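You operate a simulated robot arm through the tools that you are given. There is no shell and no other tool.

Carry out the task below with a simulated two-armed robot. There is one attempt and no reset: what you move stays moved.

TASK
Finish the test on the rig: pressure off, sort the cap by its result, plug the port.
Fine: release open before the collar is freed; a drop over 0.3 bar goes to the MEND tray, else READY; tighten the collar on the steel plug.

Only the result counts: the job must be done as asked and must still hold three seconds after the hand-in. Knocking over, shifting, dropping, spilling or breaking anything else fails it. Lids that push on must go on centred and level and be pressed home; caps that screw on are set level and turned clockwise until they are tight.

THE ROBOT
Two 7-joint arms with two-finger grippers on one trunk, on a base that drives. Base frame: it is fixed to the floor where the robot stands at the start and does not move with it; the origin is under the middle of the robot, x ahead of it, y to its left, z up; the surface under the hand at the start is at about z = 0.8. Readings come in m, degrees, newtons and seconds.
The left shoulder is at the start at [0.06, 0.123, 0.97], the right one opposite. With the tool pointing down near the work surface each hand reaches from about 0.34 to 0.8 m from the robot's upright axis, wherever it stands, measured 20 degrees to its own side. Places, roughly: collar lever [0.7, 0.2, 0.8]; measure button [0.8, 0.2, 0.9]; mend tray floor [0.5, 0.1, 0.8]; ready tray floor [0.5, 0.2, 0.8]; release valve [0.7, 0.1, 0.8]; socket of the port plate [0.7, 0.2, 0.8]; trap valve [0.8, 0.5, 0.8]; trip dial [0.8, 0, 0.9]; type switch [0.8, 0.1, 0.9]; white console [0.9, 0.2, 0.9]. Payload 1.47 kg a hand.
The tool frame of a hand sits at the grasp point between the pads (the TCP): z along the fingers, y along the line on which they close. The tips reach 0.016 m beyond it. The gripper opens to 0.087 m. The gripper's body begins 0.055 m behind the TCP.
Orientation is told as [roll, pitch, yaw] about the base's x, y, z axes, in that order, counted from this pose: with the fingers straight down and closing along the base's y, the tool's x points along the base's -x, its y along +y and its z along -z.

THE INTERFACE
- The arms move only by the tool play_rows. It takes "left_series", "right_series" or both (then of equal length, played together; a hand with none holds still); each is a list of rows, each a list of 7 numbers: the turn, a rotation vector about the tool's x, y, z in degrees, then the shift along the tool's x, y, z in m, then the gripper command, from -1 (fully open) to 1 (shut), values between in proportion. In form: [[wx, wy, wz, tx, ty, tz, jaw], ...]. A call has 1 to 20 rows; each row is the pose to reach, as a shift and turn from the pose commanded when the call began, along the tool's axes at that moment. Each row takes 0.2 s and may step no farther than 0.05 m and 8.6 degrees from the row before; otherwise, or with a gripper value out of range, the whole call is refused. Where a pose cannot be reached the arm comes as near as it can. A force on the tool above 40 N (or 10 N above the force at the start of the call, whichever is more), or a blocked arm, ends the call early, and 0.2 s more pass. Each finger travels about 0.153 m/s and halts on what it meets, pressing with about 28 N; the grip force reading is that of the motor and also rises with nothing between the fingers. The clock runs only during rows and for 0.2 s after the last one: add rows that repeat a pose to give the fingers time. It gives the time, the measured TCP pose, the force on the tool (base axes), the opening and the grip force at its end, in the units of the frame above (readings bear some noise), with the torque about the TCP (base axes, N m) and any sound that the robot's microphone picked up.
- Cameras (640 x 400 px; columns grow to the right, rows downward): "scene" is now at [0.0975, 0.0052, 1.5465]; the picture's right is [0.09, -1.00, 0.00], its down [-0.73, -0.07, -0.68] and it looks along [0.68, 0.06, -0.73] (base axes); focal length 255 px, centre (320, 200). "left" rides on the left gripper at [0.073, -0.012, -0.09] in its tool frame; the picture's right is [0.16, 0.99, 0.00], its down [-0.72, 0.12, -0.68] and it looks along [-0.67, 0.11, 0.73] (tool axes); focal length 247 px, centre (320, 200). "right" rides on the right gripper at [0.073, 0.012, -0.09] in its tool frame; the picture's right is [-0.16, 0.99, 0.00], its down [-0.72, -0.12, -0.68] and it looks along [-0.67, -0.11, 0.73] (tool axes); focal length 247 px, centre (320, 200). There is no depth. A picture from a camera that has moved, and an enlarged one, comes with that camera's place and axes in the base frame and with its lens. The place of the scene camera against the robot may be out by one fixed shift of up to 0.025 m in any direction.
- grab_frame(camera): a new picture of that camera. No time passes.
- lift_body(by): slides the trunk up (or, below 0, down) by that many m; the arms and the scene camera ride with it, the base frame stays. It gives what a move gives, with no picture.
- drive_base(legs): drives the robot by 1 to 6 legs, each [ahead, left, turn to the left] in m, m and degrees, along the robot's own axes; the way and the turn of a leg run together, so that a leg with both is an arc; at most 1.5 m and 180 degrees a leg. The arms and the cameras ride along, it lands a little off, and it stops where it bumps. It gives what a move gives.
- pan_tilt(pan, tilt): turns the head with the scene camera to pan (to the left, within 120 degrees either way) and tilt (down, from -29 to 69), counted from straight ahead of the robot. It gives what a move gives.
- zoom(camera, box): a new picture of the part [left, top, right, bottom] of that camera's present view, enlarged. No time passes.
- sign_off(): hands the job in; it is judged then, once.

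Nothing tells you exact positions but the pictures and the camera data. Unless the task says otherwise, let go and move clear before handing in.

The tools are called after "Request:" as name(argument=value, ...) on one line, values as JSON. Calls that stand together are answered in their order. play_rows: Moves the arms, as the interface text tells. Its arguments: {"type":"object","properties":{"left_series":{"type":"array","items":{"type":"array","items":{"type":"number"}}},"right_series":{"type":"array","items":{"type":"array","items":{"type":"number"}}}},"required":[]} The other tools are called the same way: lift_body (by) slides the trunk up or down; drive_base (legs) drives the base; pan_tilt (pan, tilt) turns the head that bears the scene camera; grab_frame (camera) takes a picture; zoom (camera, box) takes an enlarged picture of a part of a camera's view; sign_off () hands the job in.

At the start:

```text
time: 0.0
left_eef_pos: [0.5151, 0.3382, 1.1323]
left_orientation: [0.0, 0.0, 0.0]
left_wrist_force: [-1.3, 0.1, 0.8]
left_moment: [-0.02, -0.01, 0.0]
left_gripper_width: 0.087
left_grasp_force: 0.1
right_eef_pos: [0.5101, -0.1064, 1.1221]
right_orientation: [0.0, 0.0, 0.0]
right_wrist_force: [0.7, -0.1, 0.1]
right_moment: [0.01, -0.04, -0.02]
right_gripper_width: 0.087
right_grasp_force: 0.1
trunk travel left (down, up): [-0.125, 0.105]
robot x, y, heading: [0.001, -0.0013, 0.3]
head pan, tilt: [5.4, 47.0]
```

scene: 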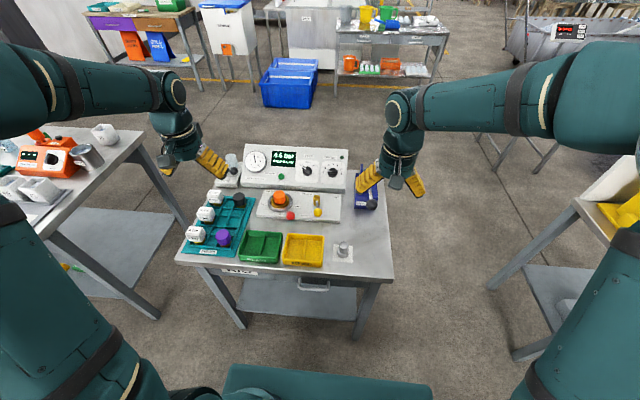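
right: 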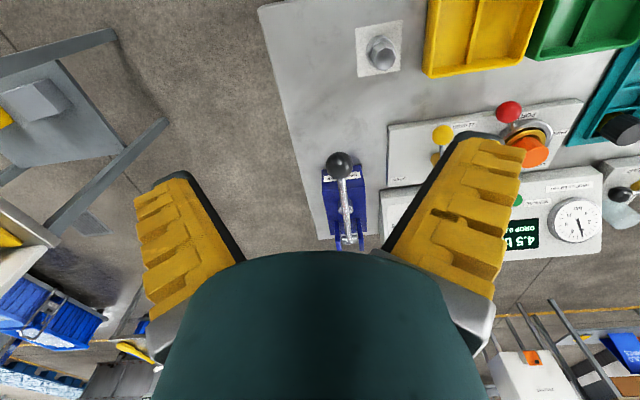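
left: 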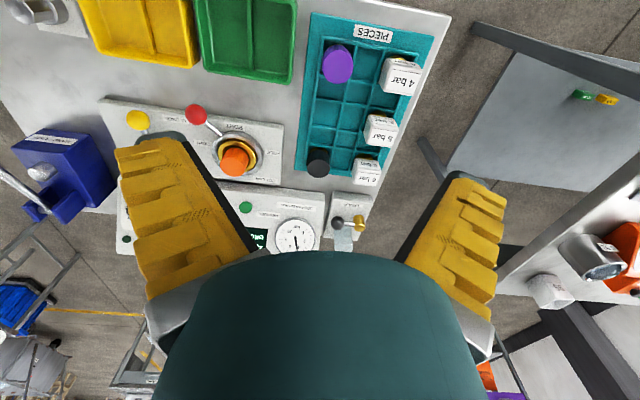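

I see a work table with a white console, a port plate with an orange cap, and green and yellow trays. I'll zoom in on the parts before moving anything.

Request:
zoom(camera="scene", box=[220, 140, 380, 240])

Request:
zoom(camera="scene", box=[170, 180, 390, 290])

Request:
zoom(camera="left", box=[80, 80, 400, 280])

Request:
zoom(camera="right", box=[320, 60, 640, 260])

```text
4.00 times, centred on (300, 190) of scene
camera zoom: at [0.0975, 0.0052, 1.5465], right [0.09, -1.0, 0.0], down [-0.73, -0.07, -0.68], along [0.68, 0.06, -0.73], focal length 1021 px, centre (400, 240)
```

zoom: 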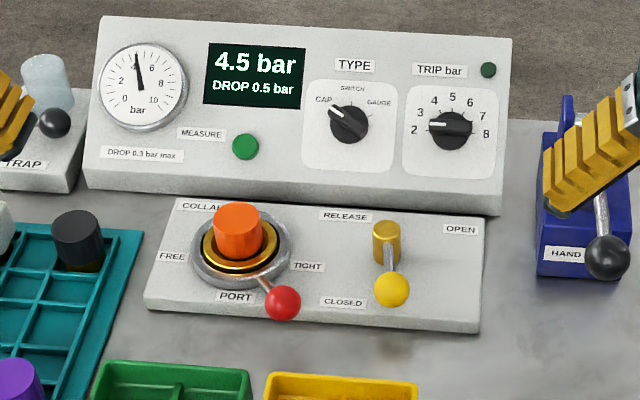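

```text
2.91 times, centred on (280, 235) of scene
camera zoom: at [0.0975, 0.0052, 1.5465], right [0.09, -1.0, 0.0], down [-0.73, -0.07, -0.68], along [0.68, 0.06, -0.73], focal length 742 px, centre (436, 98)
```

zoom: 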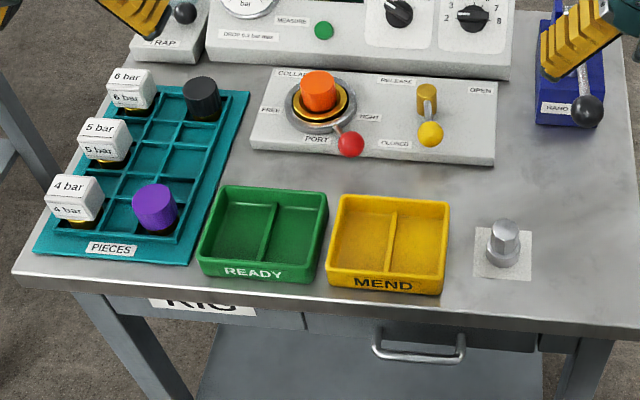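

```text
2.00 times, centred on (240, 180) of left
camera zoom: at [0.4409, 0.3262, 1.2213], right [-0.16, 0.99, 0.0], down [0.72, 0.12, 0.68], along [0.67, 0.11, -0.73], focal length 494 px, centre (480, 240)
```

zoom: 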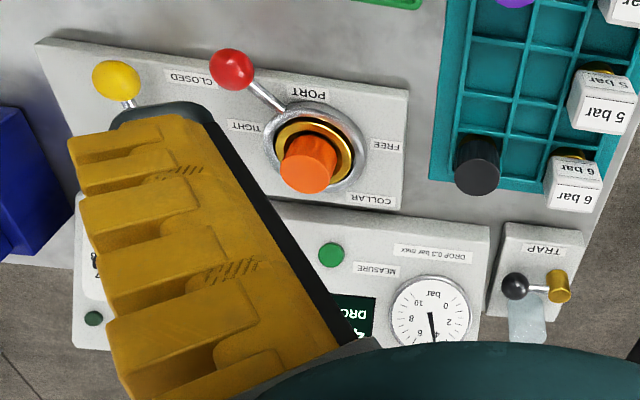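

```text
2.00 times, centred on (480, 160) of right
camera zoom: at [0.4372, -0.095, 1.2104], right [0.16, 0.99, 0.0], down [0.72, -0.12, 0.68], along [0.67, -0.11, -0.73], focal length 494 px, centre (0, 280)
```

zoom: 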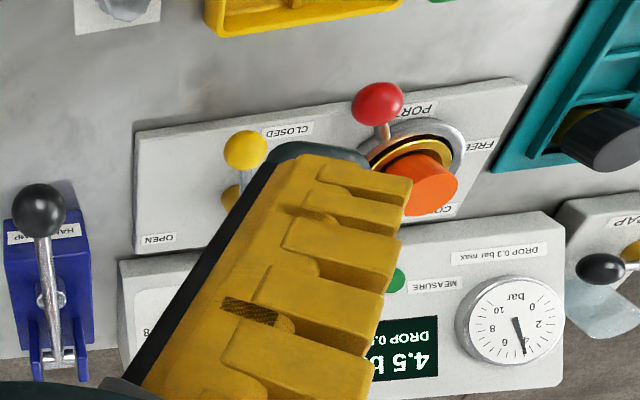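

The display reads 4.5 bar with a drop of 0.5 bar, which would mean MEND. I'll check the display, the gauge and the other parts more closely.

Request:
zoom(camera="scene", box=[240, 145, 304, 185])

Request:
zoom(camera="scene", box=[290, 145, 354, 185])

Request:
zoom(camera="scene", box=[250, 185, 346, 245])

Request:
zoom(camera="scene", box=[310, 220, 374, 280])

Request:
zoom(camera="right", box=[320, 0, 480, 100])

```text
10.00 times, centred on (272, 165) of scene
camera zoom: at [0.0975, 0.0052, 1.5465], right [0.09, -1.0, 0.0], down [-0.73, -0.07, -0.68], along [0.68, 0.06, -0.73], focal length 2552 px, centre (800, 550)
```

zoom: 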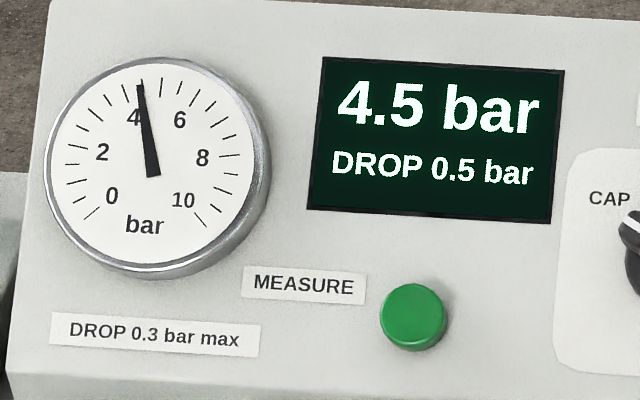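

```text
10.00 times, centred on (322, 165) of scene
camera zoom: at [0.0975, 0.0052, 1.5465], right [0.09, -1.0, 0.0], down [-0.73, -0.07, -0.68], along [0.68, 0.06, -0.73], focal length 2552 px, centre (300, 550)
```

zoom: 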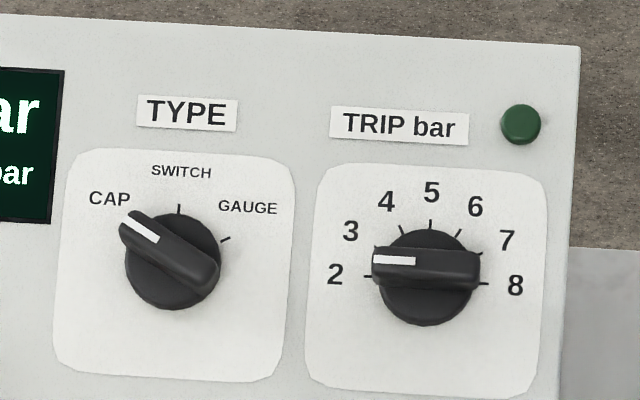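

```text
6.67 times, centred on (298, 215) of scene
camera zoom: at [0.0975, 0.0052, 1.5465], right [0.09, -1.0, 0.0], down [-0.73, -0.07, -0.68], along [0.68, 0.06, -0.73], focal length 1701 px, centre (467, 100)
```

zoom: 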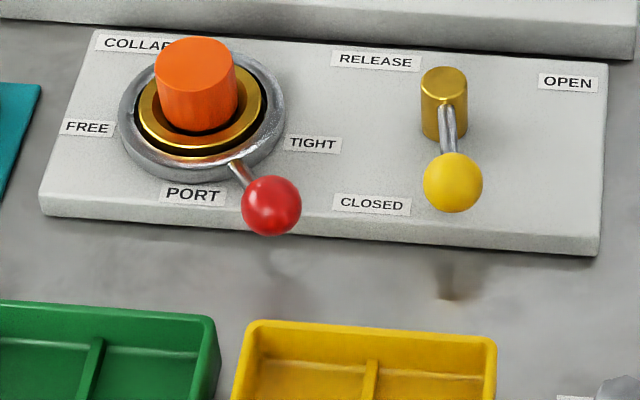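

```text
6.67 times, centred on (342, 250) of scene
camera zoom: at [0.0975, 0.0052, 1.5465], right [0.09, -1.0, 0.0], down [-0.73, -0.07, -0.68], along [0.68, 0.06, -0.73], focal length 1701 px, centre (173, -133)
```

zoom: 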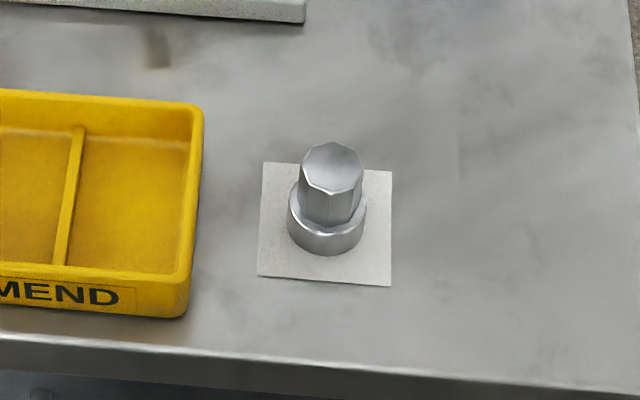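

```text
4.00 times, centred on (400, 50) of right
camera zoom: at [0.4372, -0.095, 1.2104], right [0.16, 0.99, 0.0], down [0.72, -0.12, 0.68], along [0.67, -0.11, -0.73], focal length 988 px, centre (0, 800)
```

zoom: 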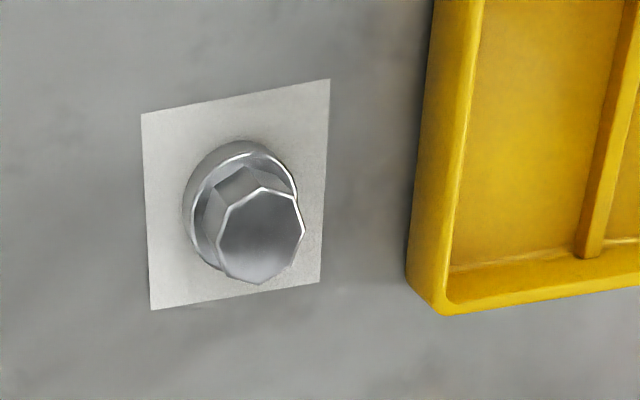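

The red collar ball is at about (0.636, 0.161, 0.849), the yellow release ball at (0.658, 0.069, 0.851) and the orange cap at (0.71, 0.216). I'll bring the left hand closer for a better look and move the right hand out to the side.

Request:
play_rows(left_series=[[0, 0, 0, -0.012, -0.03, 0.019, -1], [0, 0, 0, -0.024, -0.06, 0.038, -1], [0, 0, 0, -0.036, -0.09, 0.057, -1], [0, 0, 0, -0.048, -0.12, 0.076, -1], [0, 0, 0, -0.06, -0.15, 0.095, -1], [0, 0, 0, -0.072, -0.18, 0.114, -1], [0, 0, 0, -0.085, -0.208, 0.132, -1]], right_series=[[0, 0, 0, 0, -0.035, 0, -1], [0, 0, 0, 0, -0.07, 0, -1], [0, 0, 0, 0, -0.105, 0, -1], [0, 0, 0, 0, -0.14, 0, -1], [0, 0, 0, 0, -0.175, 0, -1], [0, 0, 0, 0, -0.2, 0, -1], [0, 0, 0, 0, -0.2, 0, -1]])

Request:
grab_frame(camera="left")

Request:
grab_frame(camera="scene")

```text
time: 1.6
left_eef_pos: [0.6035, 0.1288, 0.9991]
left_orientation: [0.0, 0.0, 0.1]
left_wrist_force: [0.1, -0.3, 0.8]
left_moment: [0.01, 0.01, 0.0]
left_gripper_width: 0.0871
left_grasp_force: 0.1
right_eef_pos: [0.5113, -0.3076, 1.1207]
right_orientation: [0.0, 0.0, -0.1]
right_wrist_force: [0.0, -0.4, 0.4]
right_moment: [0.01, 0.03, 0.01]
right_gripper_width: 0.087
right_grasp_force: 0.1
trunk travel left (down, up): [-0.125, 0.105]
robot x, y, heading: [0.0026, -0.0005, 0.2]
head pan, tilt: [5.4, 47.0]
```

```text
taken
camera left: at [0.5283, 0.1185, 1.0891], right [-0.16, 0.99, 0.0], down [0.72, 0.12, 0.68], along [0.67, 0.11, -0.73], focal length 247 px, centre (320, 200)
```

left: 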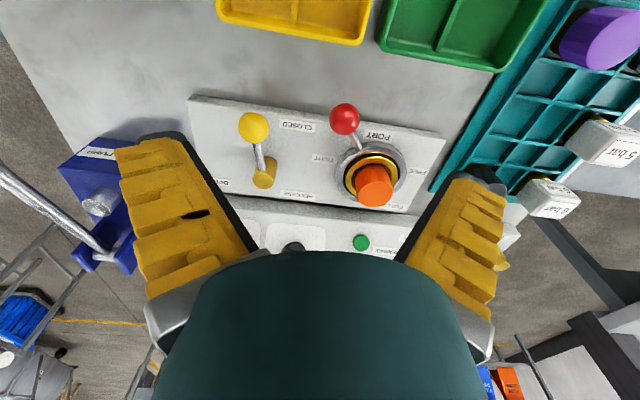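

```text
taken
camera scene: at [0.0983, 0.0047, 1.5464], right [0.09, -1.0, 0.0], down [-0.73, -0.07, -0.68], along [0.68, 0.06, -0.73], focal length 255 px, centre (320, 200)
```

scene: 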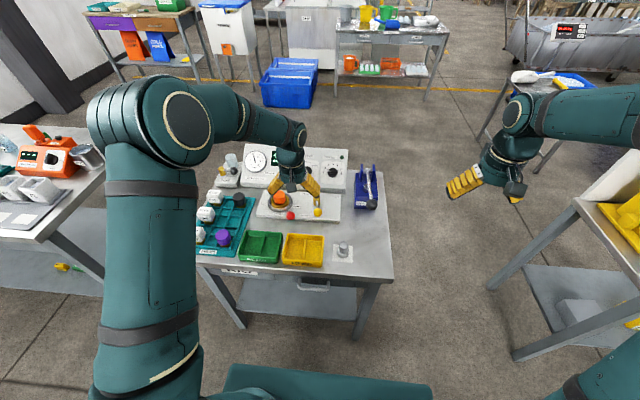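

Request:
zoom(camera="left", box=[180, 80, 460, 255])

Request:
zoom(camera="left", box=[310, 90, 450, 220])

Request:
zoom(camera="scene", box=[220, 140, 380, 240])

```text
2.29 times, centred on (320, 168) of left
camera zoom: at [0.5283, 0.1185, 1.0891], right [-0.16, 0.99, 0.0], down [0.72, 0.12, 0.68], along [0.67, 0.11, -0.73], focal length 564 px, centre (320, 274)
```

zoom: 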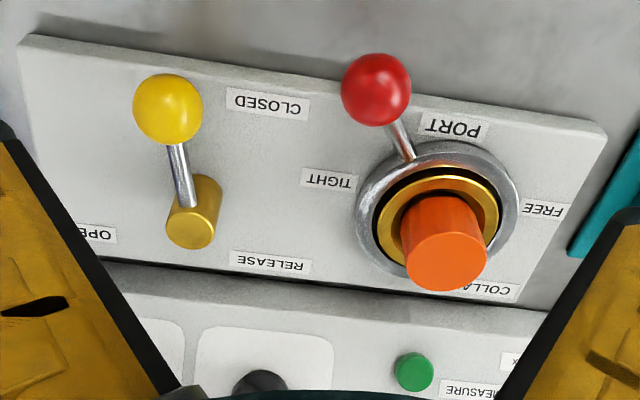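

```text
3.08 times, centred on (380, 155) of left
camera zoom: at [0.5283, 0.1185, 1.0891], right [-0.16, 0.99, 0.0], down [0.72, 0.12, 0.68], along [0.67, 0.11, -0.73], focal length 760 px, centre (135, 338)
```

zoom: 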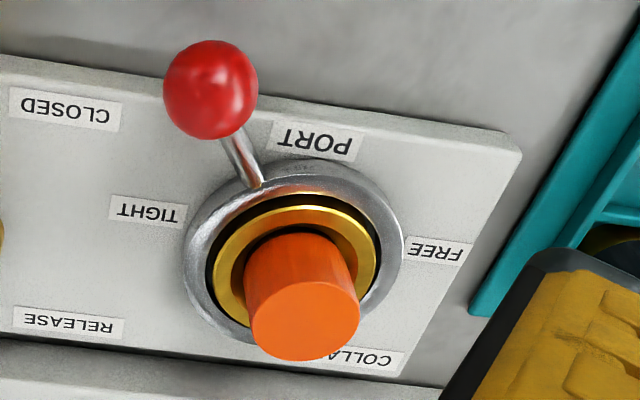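

```text
4.00 times, centred on (300, 190) of scene
camera zoom: at [0.0983, 0.0047, 1.5464], right [0.09, -1.0, 0.0], down [-0.73, -0.07, -0.68], along [0.68, 0.06, -0.73], focal length 1021 px, centre (400, 240)
```

zoom: 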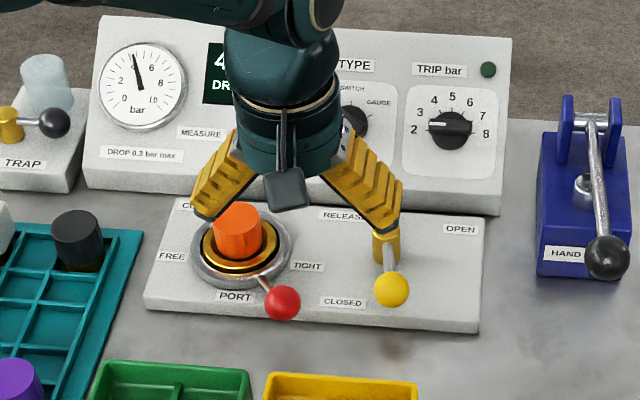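

The release lever is closed and points towards me, with OPEN to its right. The left hand goes down over the yellow ball and grips it.

Request:
play_rows(left_series=[[0, 0, 0, -0.018, -0.02, 0.02, -1], [0, 0, 0, -0.036, -0.04, 0.04, -1], [0, 0, 0, -0.0535, -0.06, 0.06, -1], [0, 0, 0, -0.0535, -0.06, 0.09, -1], [0, 0, 0, -0.0535, -0.06, 0.12, -1]])

Request:
grab_frame(camera="left")

Request:
grab_frame(camera="scene")

```text
time: 2.8
left_eef_pos: [0.6569, 0.0695, 0.8785]
left_orientation: [-0.1, 0.0, 0.0]
left_wrist_force: [-0.2, -0.5, 0.7]
left_moment: [0.03, -0.01, 0.01]
left_gripper_width: 0.0871
left_grasp_force: 0.0
right_eef_pos: [0.5112, -0.3077, 1.1212]
right_orientation: [0.0, 0.0, 0.0]
right_wrist_force: [0.1, 0.6, 0.4]
right_moment: [0.0, 0.02, 0.03]
right_gripper_width: 0.0868
right_grasp_force: 0.1
trunk travel left (down, up): [-0.125, 0.105]
robot x, y, heading: [-0.0026, -0.0027, 0.1]
head pan, tilt: [5.4, 47.0]
```

```text
taken
camera left: at [0.5822, 0.0576, 0.9681], right [-0.16, 0.99, 0.0], down [0.72, 0.12, 0.68], along [0.67, 0.11, -0.73], focal length 247 px, centre (320, 200)
```

left: 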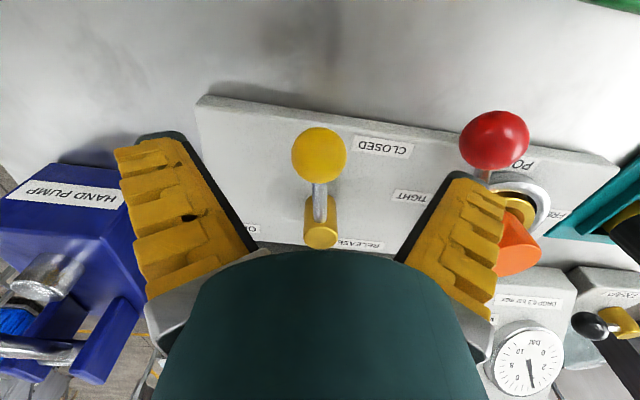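

```text
taken
camera scene: at [0.0984, 0.0049, 1.5464], right [0.09, -1.0, 0.0], down [-0.73, -0.07, -0.68], along [0.68, 0.06, -0.73], focal length 255 px, centre (320, 200)
```

scene: 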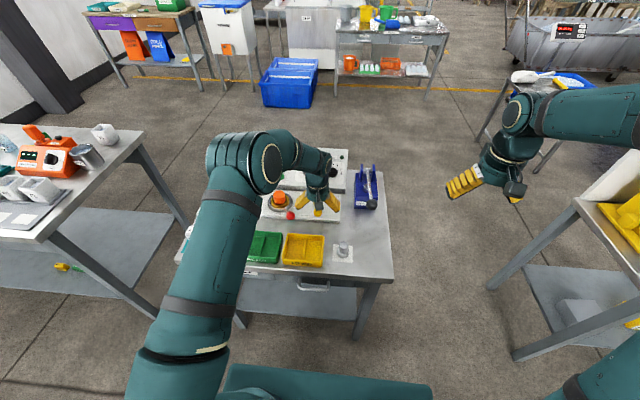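

The ball sits right between the fingers. I'll lower around it, close loosely so it is caged, and look again.

Request:
play_rows(left_series=[[0, 0, 0, 0, 0, 0.013, -0.5], [0, 0, 0, 0, 0, 0.025, -0.2], [0, 0, 0, 0, 0, 0.025, 0.0], [0, 0, 0, 0, 0, 0.025, 0.0]])

Request:
grab_frame(camera="left")

```text
time: 3.8
left_eef_pos: [0.6543, 0.068, 0.8541]
left_orientation: [0.0, 0.0, 0.0]
left_wrist_force: [0.5, -0.1, 1.5]
left_moment: [-0.01, -0.01, -0.04]
left_gripper_width: 0.0492
left_grasp_force: 3.9
right_eef_pos: [0.5098, -0.3077, 1.1213]
right_orientation: [0.1, 0.0, 0.0]
right_wrist_force: [-1.0, -0.4, -0.5]
right_moment: [-0.01, 0.02, -0.03]
right_gripper_width: 0.0872
right_grasp_force: 0.0
trunk travel left (down, up): [-0.125, 0.105]
robot x, y, heading: [-0.0007, 0.0008, -0.1]
head pan, tilt: [5.4, 47.0]
```

```text
taken
camera left: at [0.58, 0.0571, 0.9433], right [-0.16, 0.99, 0.0], down [0.72, 0.12, 0.68], along [0.67, 0.11, -0.73], focal length 247 px, centre (320, 200)
```

left: 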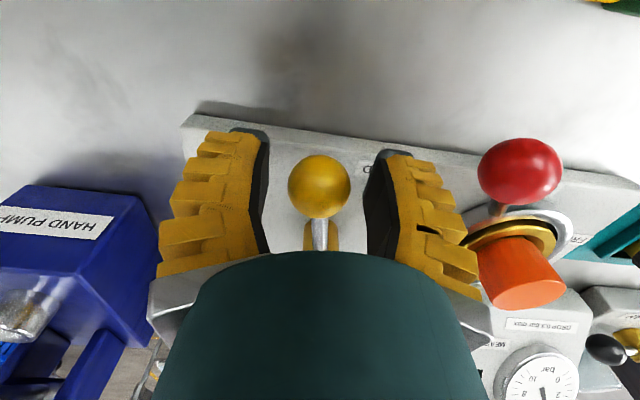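

The ball is caged between the fingers. I'll swing the lever counter-clockwise along its arc towards OPEN.

Request:
play_rows(left_series=[[0, 0, 0, 0, 0, 0, 0.15], [0, 0, -8, -0.0019, -0.0087, 0, 0.15], [0, 0, -16, -0.005, -0.0164, 0, 0.15], [0, 0, -24, -0.0091, -0.0235, 0, 0.15], [0, 0, -32, -0.0142, -0.03, 0, 0.15], [0, 0, -40, -0.0201, -0.0357, 0, 0.15], [0, 0, -48, -0.0267, -0.0405, 0, 0.15], [0, 0, -56, -0.034, -0.0444, 0, 0.15]])

Request:
grab_frame(camera="left")

Request:
grab_frame(camera="scene")

```text
time: 5.6
left_eef_pos: [0.6893, 0.0242, 0.8562]
left_orientation: [0.0, 0.0, 56.2]
left_wrist_force: [0.1, 0.9, -0.7]
left_moment: [-0.01, -0.04, 0.0]
left_gripper_width: 0.0431
left_grasp_force: 4.0
right_eef_pos: [0.5109, -0.3077, 1.1216]
right_orientation: [0.0, 0.0, -0.1]
right_wrist_force: [-0.4, 0.3, 1.5]
right_moment: [0.01, 0.02, 0.01]
right_gripper_width: 0.0871
right_grasp_force: 0.0
trunk travel left (down, up): [-0.125, 0.105]
robot x, y, heading: [-0.0004, 0.0008, -0.2]
head pan, tilt: [5.4, 47.0]
```

```text
taken
camera left: at [0.6559, -0.042, 0.9443], right [-0.91, 0.42, 0.0], down [0.31, 0.67, 0.68], along [0.28, 0.62, -0.73], focal length 247 px, centre (320, 200)
```

left: 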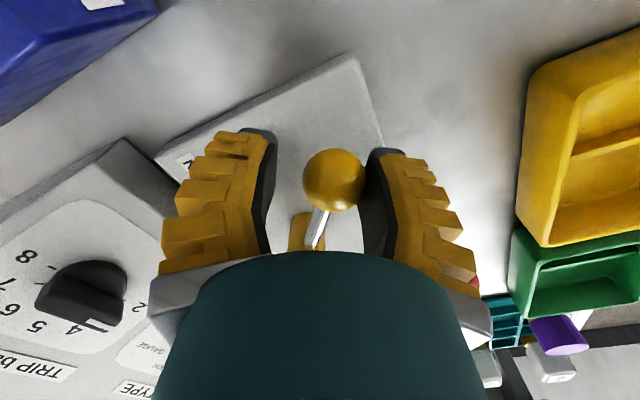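

```text
taken
camera scene: at [0.0977, 0.0052, 1.5465], right [0.09, -1.0, 0.0], down [-0.73, -0.07, -0.68], along [0.68, 0.06, -0.73], focal length 255 px, centre (320, 200)
```

scene: 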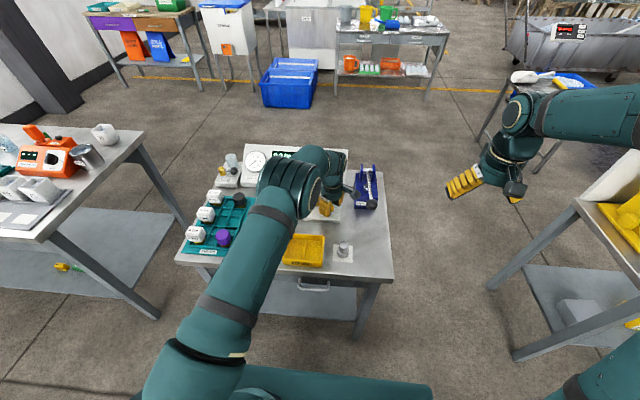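

The lever is following. I'll continue round towards the open stop.

Request:
play_rows(left_series=[[0, 0, -8, -0.002, -0.008, 0, 0.15], [0, 0, -14, -0.0051, -0.0156, 0, 0.15], [0, 0, -20, -0.0092, -0.0228, 0, 0.15], [0, 0, -26, -0.0143, -0.0292, 0, 0.15]])

Request:
grab_frame(camera="left")

Request:
zoom(camera="scene", box=[220, 140, 380, 240])

```text
time: 6.6
left_eef_pos: [0.7197, 0.0213, 0.8552]
left_orientation: [0.0, 0.0, 82.0]
left_wrist_force: [-1.1, -1.6, -0.7]
left_moment: [-0.02, -0.01, 0.02]
left_gripper_width: 0.0432
left_grasp_force: 4.3
right_eef_pos: [0.5098, -0.3066, 1.1218]
right_orientation: [0.0, 0.0, 0.1]
right_wrist_force: [-0.6, -0.1, -0.8]
right_moment: [0.0, -0.01, 0.0]
right_gripper_width: 0.0871
right_grasp_force: 0.1
trunk travel left (down, up): [-0.125, 0.105]
robot x, y, heading: [-0.0019, 0.0017, 0.1]
head pan, tilt: [5.4, 47.0]
```

```text
taken
camera left: at [0.7198, -0.052, 0.9448], right [-1.0, -0.02, 0.0], down [-0.02, 0.73, 0.68], along [-0.01, 0.68, -0.73], focal length 247 px, centre (320, 200)
```

left: 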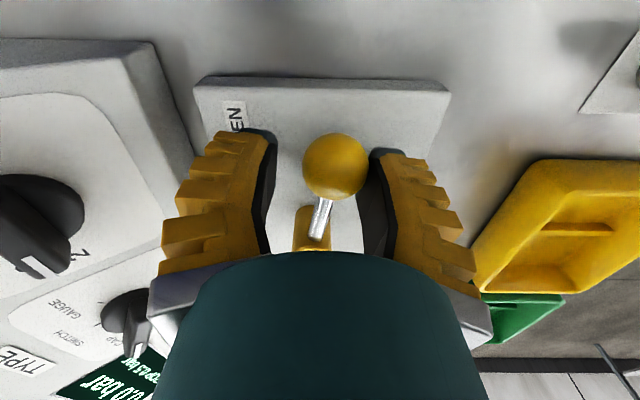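

```text
4.00 times, centred on (300, 190) of scene
camera zoom: at [0.0977, 0.0053, 1.5464], right [0.09, -1.0, 0.0], down [-0.73, -0.07, -0.68], along [0.68, 0.06, -0.73], focal length 1021 px, centre (400, 240)
```

zoom: 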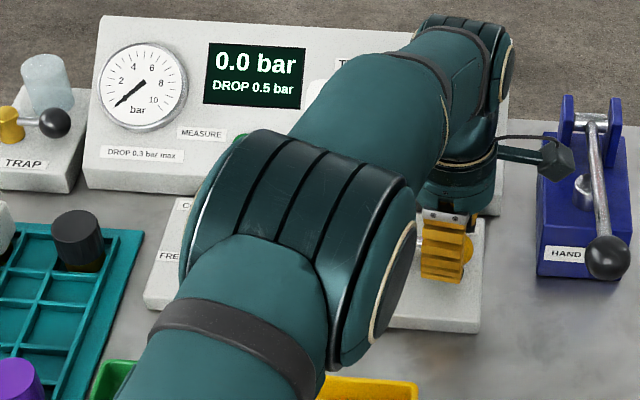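

Pressure now reads 0.0 bar and the drop is still 0.5 bar. I'll give the valve a small extra nudge to its stop.

Request:
play_rows(left_series=[[0, 0, 0, 0, -0.005, 0, 0.15], [0, 0, 0, -0.001, -0.01, 0, 0.15]])

Request:
grab_frame(camera="left")

```text
time: 7.2
left_eef_pos: [0.7303, 0.0219, 0.8546]
left_orientation: [0.1, 0.0, 82.0]
left_wrist_force: [-0.1, 0.7, -0.8]
left_moment: [0.0, -0.03, -0.02]
left_gripper_width: 0.0429
left_grasp_force: 4.0
right_eef_pos: [0.5112, -0.3065, 1.122]
right_orientation: [0.0, 0.0, 0.0]
right_wrist_force: [-0.4, 0.4, 0.2]
right_moment: [0.04, -0.02, 0.01]
right_gripper_width: 0.0869
right_grasp_force: 0.0
trunk travel left (down, up): [-0.125, 0.105]
robot x, y, heading: [-0.002, -0.0032, -0.0]
head pan, tilt: [5.4, 47.0]
```

```text
taken
camera left: at [0.7298, -0.0521, 0.9442], right [-1.0, -0.02, 0.0], down [-0.01, 0.73, 0.68], along [-0.01, 0.68, -0.73], focal length 247 px, centre (320, 200)
```

left: 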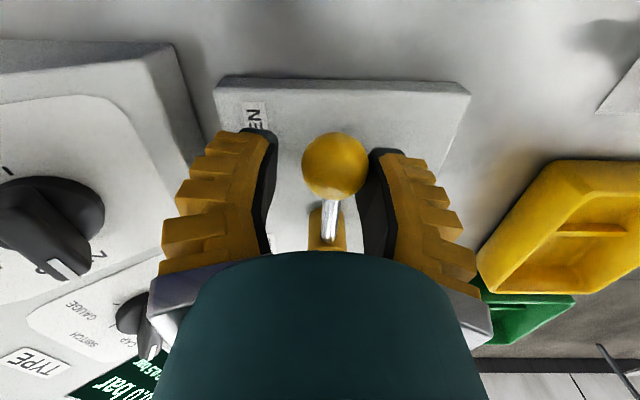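

The lever points at OPEN and the pressure is off. I'll lift straight off the ball, turn the wrist back, and look at the rig.

Request:
play_rows(left_series=[[0, 0, 0, 0, 0.005, 0, 0.1], [0, 0, 0, 0, 0.005, -0.03, 0.1], [0, 0, 0, 0, 0.005, -0.07, 0.1], [0, 0, 0, 0, 0.005, -0.11, 0.0], [0, 0, 8, 0.0, 0.02, -0.12, -0.2], [0, 0, 16, 0.0, 0.04, -0.12, -0.4], [0, 0, 24, 0.01, 0.06, -0.12, -0.6], [0, 0, 32, 0.01, 0.08, -0.12, -0.8], [0, 0, 40, 0.01, 0.1, -0.12, -1], [0, 0, 48, 0.01, 0.12, -0.12, -1], [0, 0, 56, 0.01, 0.13, -0.12, -1], [0, 0, 64, 0.0, 0.13, -0.12, -1], [0, 0, 72, -0.03, 0.13, -0.12, -1], [0, 0, 80, -0.06, 0.13, -0.12, -1], [0, 0, 82, -0.09, 0.13, -0.12, -1]])

Request:
grab_frame(camera="left")

Request:
zoom(camera="scene", box=[220, 140, 380, 240])

```text
time: 10.4
left_eef_pos: [0.6128, 0.127, 0.9743]
left_orientation: [0.0, 0.0, -0.1]
left_wrist_force: [0.1, 1.0, 0.0]
left_moment: [-0.03, 0.01, 0.0]
left_gripper_width: 0.0873
left_grasp_force: 0.0
right_eef_pos: [0.5111, -0.3062, 1.1222]
right_orientation: [0.0, 0.0, 0.0]
right_wrist_force: [0.2, 0.5, -0.3]
right_moment: [-0.03, 0.0, 0.0]
right_gripper_width: 0.087
right_grasp_force: 0.0
trunk travel left (down, up): [-0.125, 0.105]
robot x, y, heading: [-0.0018, -0.0002, 0.2]
head pan, tilt: [5.4, 47.0]
```

```text
taken
camera left: at [0.539, 0.1162, 1.0646], right [-0.16, 0.99, 0.0], down [0.72, 0.11, 0.68], along [0.67, 0.11, -0.73], focal length 247 px, centre (320, 200)
```

left: 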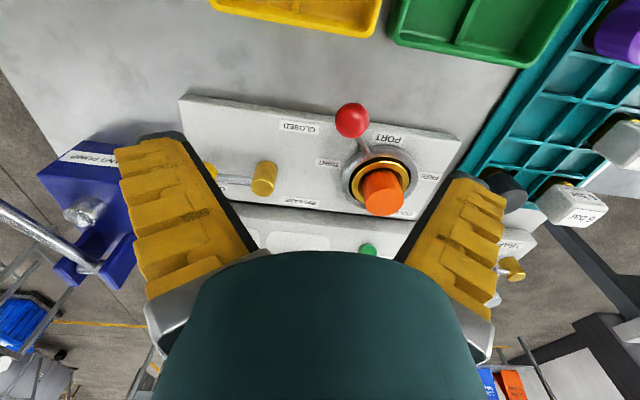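

```text
4.00 times, centred on (300, 190) of scene
camera zoom: at [0.0976, 0.006, 1.5465], right [0.09, -1.0, 0.0], down [-0.73, -0.07, -0.68], along [0.68, 0.06, -0.73], focal length 1021 px, centre (400, 240)
```

zoom: 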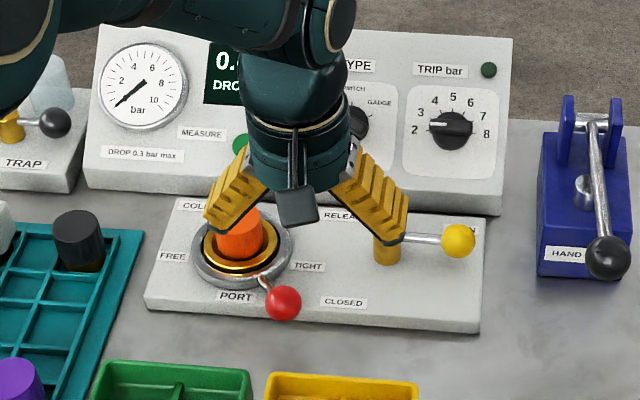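

The valve lever points to OPEN. Next is the collar: I'll align the left hand over the red ball and cage it the same way.

Request:
play_rows(left_series=[[0, 0, -8, -0.005, 0.008, 0.015, -1], [0, 0, -16, -0.01, 0.016, 0.03, -1], [0, 0, -24, -0.015, 0.024, 0.045, -1], [0, 0, -32, -0.02, 0.032, 0.06, -1], [0, 0, -36, -0.022, 0.035, 0.074, -1], [0, 0, -36, -0.022, 0.035, 0.085, -0.7]])

Request:
grab_frame(camera="left")

```text
time: 11.8
left_eef_pos: [0.6364, 0.164, 0.8896]
left_orientation: [0.0, 0.1, 36.1]
left_wrist_force: [0.3, 0.8, -0.3]
left_moment: [0.01, 0.01, 0.0]
left_gripper_width: 0.0769
left_grasp_force: 1.8
right_eef_pos: [0.5112, -0.306, 1.1221]
right_orientation: [0.0, 0.0, 0.0]
right_wrist_force: [-0.2, 0.1, 0.0]
right_moment: [0.02, -0.02, 0.0]
right_gripper_width: 0.0873
right_grasp_force: 0.1
trunk travel left (down, up): [-0.125, 0.105]
robot x, y, heading: [-0.0017, -0.001, 0.2]
head pan, tilt: [5.4, 47.0]
```

```text
taken
camera left: at [0.5825, 0.112, 0.979], right [-0.71, 0.7, 0.0], down [0.52, 0.52, 0.68], along [0.48, 0.48, -0.73], focal length 247 px, centre (320, 200)
```

left: 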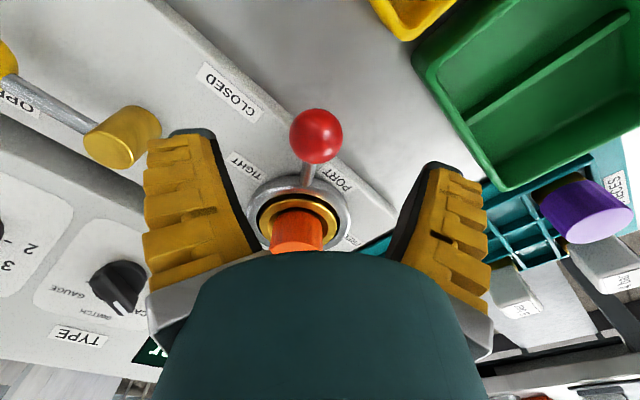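

The ball is centred between the fingers. I'll lower and cage it.

Request:
play_rows(left_series=[[0, 0, 0, 0.003, -0.001, 0.018, -0.6], [0, 0, 0, 0.003, -0.001, 0.036, -0.2], [0, 0, 0, 0.003, -0.001, 0.036, 0.15], [0, 0, 0, 0.003, -0.001, 0.036, 0.15]])

Request:
grab_frame(camera="left")

```text
time: 12.8
left_eef_pos: [0.6343, 0.1591, 0.8536]
left_orientation: [0.0, 0.0, 36.0]
left_wrist_force: [0.3, 1.1, 0.2]
left_moment: [0.02, 0.02, -0.02]
left_gripper_width: 0.0431
left_grasp_force: 3.8
right_eef_pos: [0.5097, -0.3077, 1.1211]
right_orientation: [0.0, -0.1, 0.0]
right_wrist_force: [-1.0, -0.4, -0.1]
right_moment: [-0.01, 0.0, 0.01]
right_gripper_width: 0.0868
right_grasp_force: 0.1
trunk travel left (down, up): [-0.125, 0.105]
robot x, y, heading: [-0.0019, -0.002, -0.1]
head pan, tilt: [5.4, 47.0]
```

```text
taken
camera left: at [0.5808, 0.1075, 0.9432], right [-0.71, 0.71, 0.0], down [0.52, 0.52, 0.68], along [0.48, 0.48, -0.73], focal length 247 px, centre (320, 200)
```

left: 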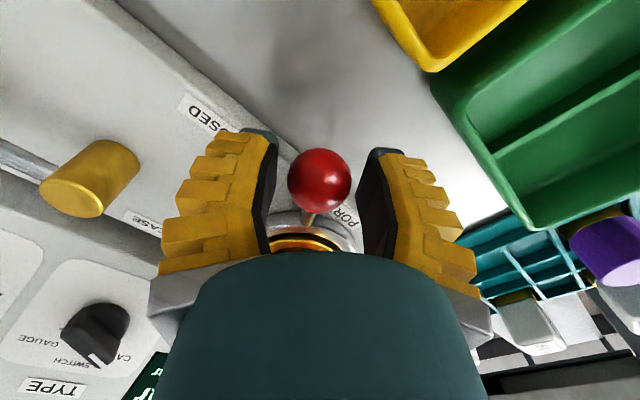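

The ball is caged with pressure at zero. I'll swing the collar lever clockwise from above, towards FREE, and check partway.

Request:
play_rows(left_series=[[0, 0, 6, -0.0005, 0.0095, 0, 0.15], [0, 0, 12, -0.002, 0.0189, 0, 0.15], [0, 0, 18, -0.0045, 0.0281, 0, 0.15], [0, 0, 24, -0.0079, 0.037, 0, 0.15]])

Request:
grab_frame(camera="left")

```text
time: 13.8
left_eef_pos: [0.6197, 0.1949, 0.8532]
left_orientation: [0.0, 0.0, 12.0]
left_wrist_force: [-0.4, -0.2, -0.4]
left_moment: [0.02, 0.0, -0.01]
left_gripper_width: 0.0429
left_grasp_force: 4.8
right_eef_pos: [0.5107, -0.3071, 1.1221]
right_orientation: [0.1, 0.0, 0.0]
right_wrist_force: [0.1, -0.1, -0.5]
right_moment: [0.02, -0.01, 0.02]
right_gripper_width: 0.0873
right_grasp_force: 0.1
trunk travel left (down, up): [-0.125, 0.105]
robot x, y, heading: [0.0002, -0.003, 0.2]
head pan, tilt: [5.4, 47.0]
```

```text
taken
camera left: at [0.5485, 0.1687, 0.9431], right [-0.36, 0.93, 0.0], down [0.68, 0.26, 0.68], along [0.64, 0.24, -0.73], focal length 247 px, centre (320, 200)
```

left: 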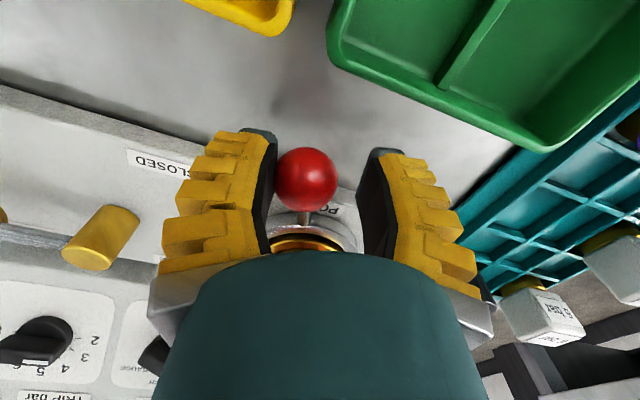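

The collar lever turns easily. I'll continue towards FREE.

Request:
play_rows(left_series=[[0, 0, 6, -0.0005, 0.0095, 0, 0.15], [0, 0, 12, -0.002, 0.0189, 0, 0.15], [0, 0, 18, -0.0045, 0.0281, 0, 0.15], [0, 0, 24, -0.0079, 0.037, 0, 0.15], [0, 0, 30, -0.0122, 0.0455, 0, 0.15]])

Request:
grab_frame(camera="left")

Request:
zoom(camera="scene", box=[220, 140, 380, 240])

```text
time: 15.0
left_eef_pos: [0.622, 0.2405, 0.8535]
left_orientation: [0.0, 0.0, -18.1]
left_wrist_force: [0.0, -0.7, -0.9]
left_moment: [-0.02, 0.01, -0.03]
left_gripper_width: 0.043
left_grasp_force: 4.6
right_eef_pos: [0.5108, -0.3067, 1.1236]
right_orientation: [0.0, 0.1, 0.0]
right_wrist_force: [0.7, 0.2, -0.1]
right_moment: [0.01, -0.01, -0.01]
right_gripper_width: 0.0871
right_grasp_force: 0.1
trunk travel left (down, up): [-0.125, 0.105]
robot x, y, heading: [-0.0004, 0.0021, -0.1]
head pan, tilt: [5.4, 47.0]
```

```text
taken
camera left: at [0.5467, 0.253, 0.9432], right [0.16, 0.99, 0.0], down [0.72, -0.12, 0.68], along [0.67, -0.11, -0.73], focal length 247 px, centre (320, 200)
```

left: 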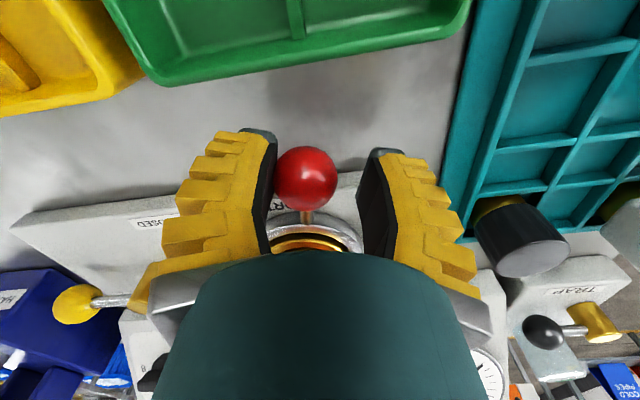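

```text
4.00 times, centred on (300, 190) of scene
camera zoom: at [0.0975, 0.0055, 1.5465], right [0.09, -1.0, 0.0], down [-0.73, -0.07, -0.68], along [0.68, 0.06, -0.73], focal length 1021 px, centre (400, 240)
```

zoom: 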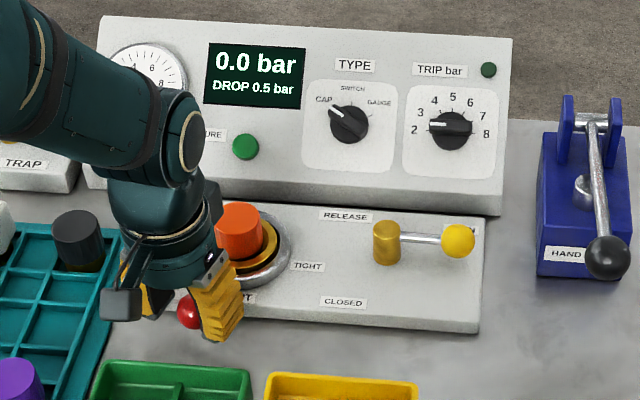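

The lever is still moving freely. I'll take it further in small steps to its FREE stop, slightly higher so the fingers clear the rack.

Request:
play_rows(left_series=[[0, 0, 6, -0.0005, 0.0095, -0.003, 0.15], [0, 0, 12, -0.002, 0.0189, -0.004, 0.15], [0, 0, 17, -0.0042, 0.0268, -0.004, 0.15]])

Request:
grab_frame(camera="left")

Request:
zoom(camera="scene", box=[220, 140, 380, 240])

```text
time: 15.8
left_eef_pos: [0.6342, 0.2663, 0.8583]
left_orientation: [0.0, 0.0, -35.1]
left_wrist_force: [-0.2, -0.3, 0.0]
left_moment: [-0.02, 0.02, -0.01]
left_gripper_width: 0.0432
left_grasp_force: 4.5
right_eef_pos: [0.5111, -0.3071, 1.122]
right_orientation: [0.0, 0.0, 0.1]
right_wrist_force: [-0.1, 0.0, -0.2]
right_moment: [-0.03, -0.02, 0.01]
right_gripper_width: 0.0869
right_grasp_force: 0.1
trunk travel left (down, up): [-0.125, 0.105]
robot x, y, heading: [-0.0025, -0.0039, 0.1]
head pan, tilt: [5.4, 47.0]
```

```text
taken
camera left: at [0.5663, 0.2991, 0.9467], right [0.44, 0.9, 0.0], down [0.66, -0.32, 0.68], along [0.61, -0.3, -0.73], focal length 247 px, centre (320, 200)
```

left: 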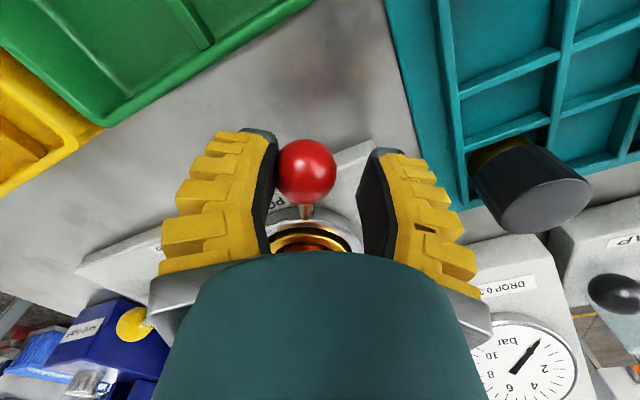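

```text
4.00 times, centred on (300, 190) of scene
camera zoom: at [0.0976, 0.0054, 1.5465], right [0.09, -1.0, 0.0], down [-0.73, -0.07, -0.68], along [0.68, 0.06, -0.73], focal length 1021 px, centre (400, 240)
```

zoom: 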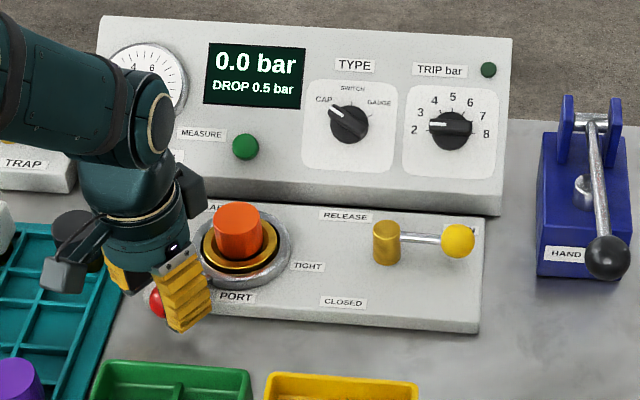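

The ball is now at roughly 30° past straight, on the FREE side. I'll go a little further to find the stop.

Request:
play_rows(left_series=[[0, 0, 5, -0.0003, 0.0079, -0.001, 0.15], [0, 0, 10, -0.0014, 0.0158, -0.002, 0.15]])

Request:
grab_frame(camera="left")

Request:
zoom(camera="scene", box=[220, 170, 316, 230])

```text
time: 16.4
left_eef_pos: [0.6428, 0.278, 0.8604]
left_orientation: [0.0, 0.0, -45.1]
left_wrist_force: [-1.7, -4.2, 0.1]
left_moment: [-0.04, -0.03, 0.02]
left_gripper_width: 0.045
left_grasp_force: 6.1
right_eef_pos: [0.5099, -0.3076, 1.1218]
right_orientation: [0.0, -0.1, 0.0]
right_wrist_force: [-0.2, 0.6, -0.1]
right_moment: [0.03, -0.04, 0.01]
right_gripper_width: 0.087
right_grasp_force: 0.0
trunk travel left (down, up): [-0.125, 0.105]
robot x, y, heading: [0.0014, 0.0013, -0.1]
head pan, tilt: [5.4, 47.0]
```

```text
taken
camera left: at [0.5815, 0.3205, 0.9501], right [0.59, 0.81, 0.0], down [0.59, -0.43, 0.68], along [0.55, -0.4, -0.73], focal length 247 px, centre (320, 200)
```

left: 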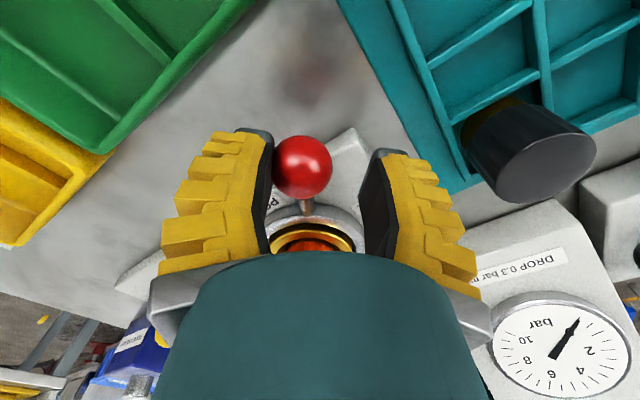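

```text
6.67 times, centred on (268, 200) of scene
camera zoom: at [0.0973, 0.0045, 1.5465], right [0.09, -1.0, 0.0], down [-0.73, -0.07, -0.68], along [0.68, 0.06, -0.73], focal length 1701 px, centre (667, 200)
```

zoom: 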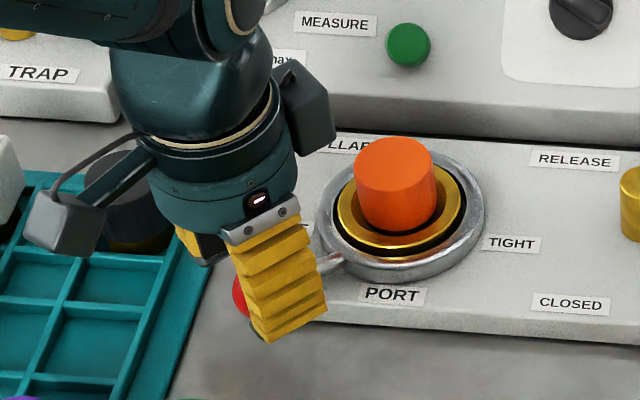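

The force rose slightly, so the collar has reached its FREE stop. I'll back off, lift and position above the orange cap.

Request:
play_rows(left_series=[[0, 0, 0, 0, -0.008, 0, 0.1], [0, 0, 0, 0, -0.008, -0.03, 0.1], [0, 0, 0, 0, -0.008, -0.07, 0.0], [0, 0, 0, 0, -0.008, -0.11, -0.2], [0, 0, -8, 0, -0.008, -0.12, -0.4], [0, 0, -16, 0, -0.008, -0.12, -0.6], [0, 0, -24, 0, -0.008, -0.12, -0.8], [0, 0, -32, 0, -0.008, -0.12, -1], [0, 0, -40, 0, -0.008, -0.12, -1], [0, 0, -45, 0, -0.008, -0.12, -1]])

Request:
grab_frame(camera="left")

Request:
zoom(camera="scene", box=[220, 170, 316, 230])

```text
time: 18.6
left_eef_pos: [0.6378, 0.2715, 0.98]
left_orientation: [0.0, -0.1, 0.1]
left_wrist_force: [-0.2, -0.6, 0.2]
left_moment: [0.0, 0.0, 0.0]
left_gripper_width: 0.0874
left_grasp_force: 0.1
right_eef_pos: [0.5097, -0.3073, 1.122]
right_orientation: [0.0, 0.0, 0.0]
right_wrist_force: [0.0, -0.2, -0.1]
right_moment: [0.02, -0.02, 0.02]
right_gripper_width: 0.0869
right_grasp_force: 0.2
trunk travel left (down, up): [-0.125, 0.105]
robot x, y, heading: [0.0025, 0.001, -0.1]
head pan, tilt: [5.4, 47.0]
```

```text
taken
camera left: at [0.5642, 0.2605, 1.0693], right [-0.16, 0.99, 0.0], down [0.72, 0.12, 0.68], along [0.67, 0.11, -0.73], focal length 247 px, centre (320, 200)
```

left: 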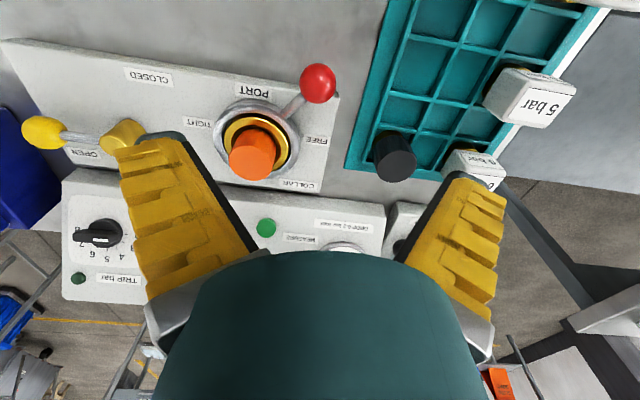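

```text
6.67 times, centred on (268, 200) of scene
camera zoom: at [0.0975, 0.0051, 1.5465], right [0.09, -1.0, 0.0], down [-0.73, -0.07, -0.68], along [0.68, 0.06, -0.73], focal length 1701 px, centre (667, 200)
```

zoom: 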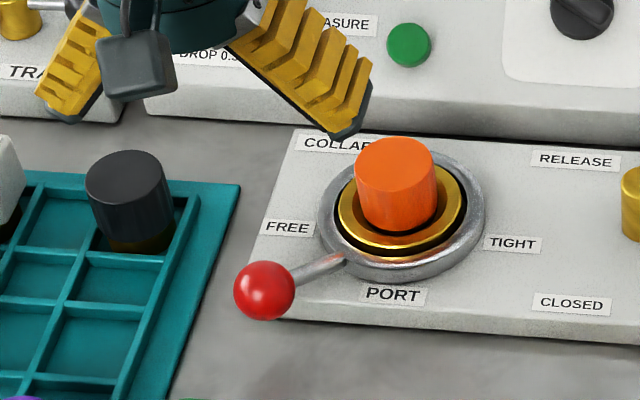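

The collar lever now points to FREE. I'll take precise cap measurements from this view.

Request:
zoom(camera="left", box=[200, 80, 328, 200])

Request:
zoom(camera="right", box=[400, 0, 640, 150])

```text
3.33 times, centred on (264, 140) of left
camera zoom: at [0.5642, 0.2605, 1.0693], right [-0.16, 0.99, 0.0], down [0.72, 0.12, 0.68], along [0.67, 0.11, -0.73], focal length 823 px, centre (507, 400)
```

zoom: 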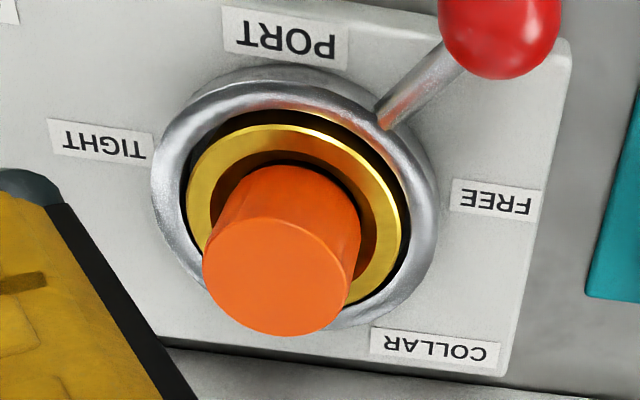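

```text
2.67 times, centred on (520, 75) of right
camera zoom: at [0.438, -0.2946, 1.2105], right [0.16, 0.99, 0.0], down [0.72, -0.12, 0.68], along [0.67, -0.11, -0.73], focal length 659 px, centre (-213, 533)
```

zoom: 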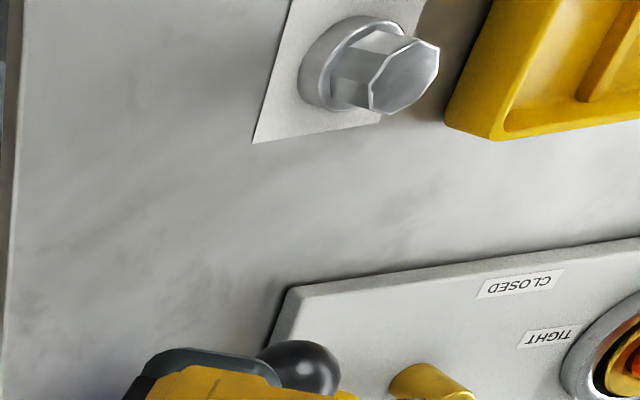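

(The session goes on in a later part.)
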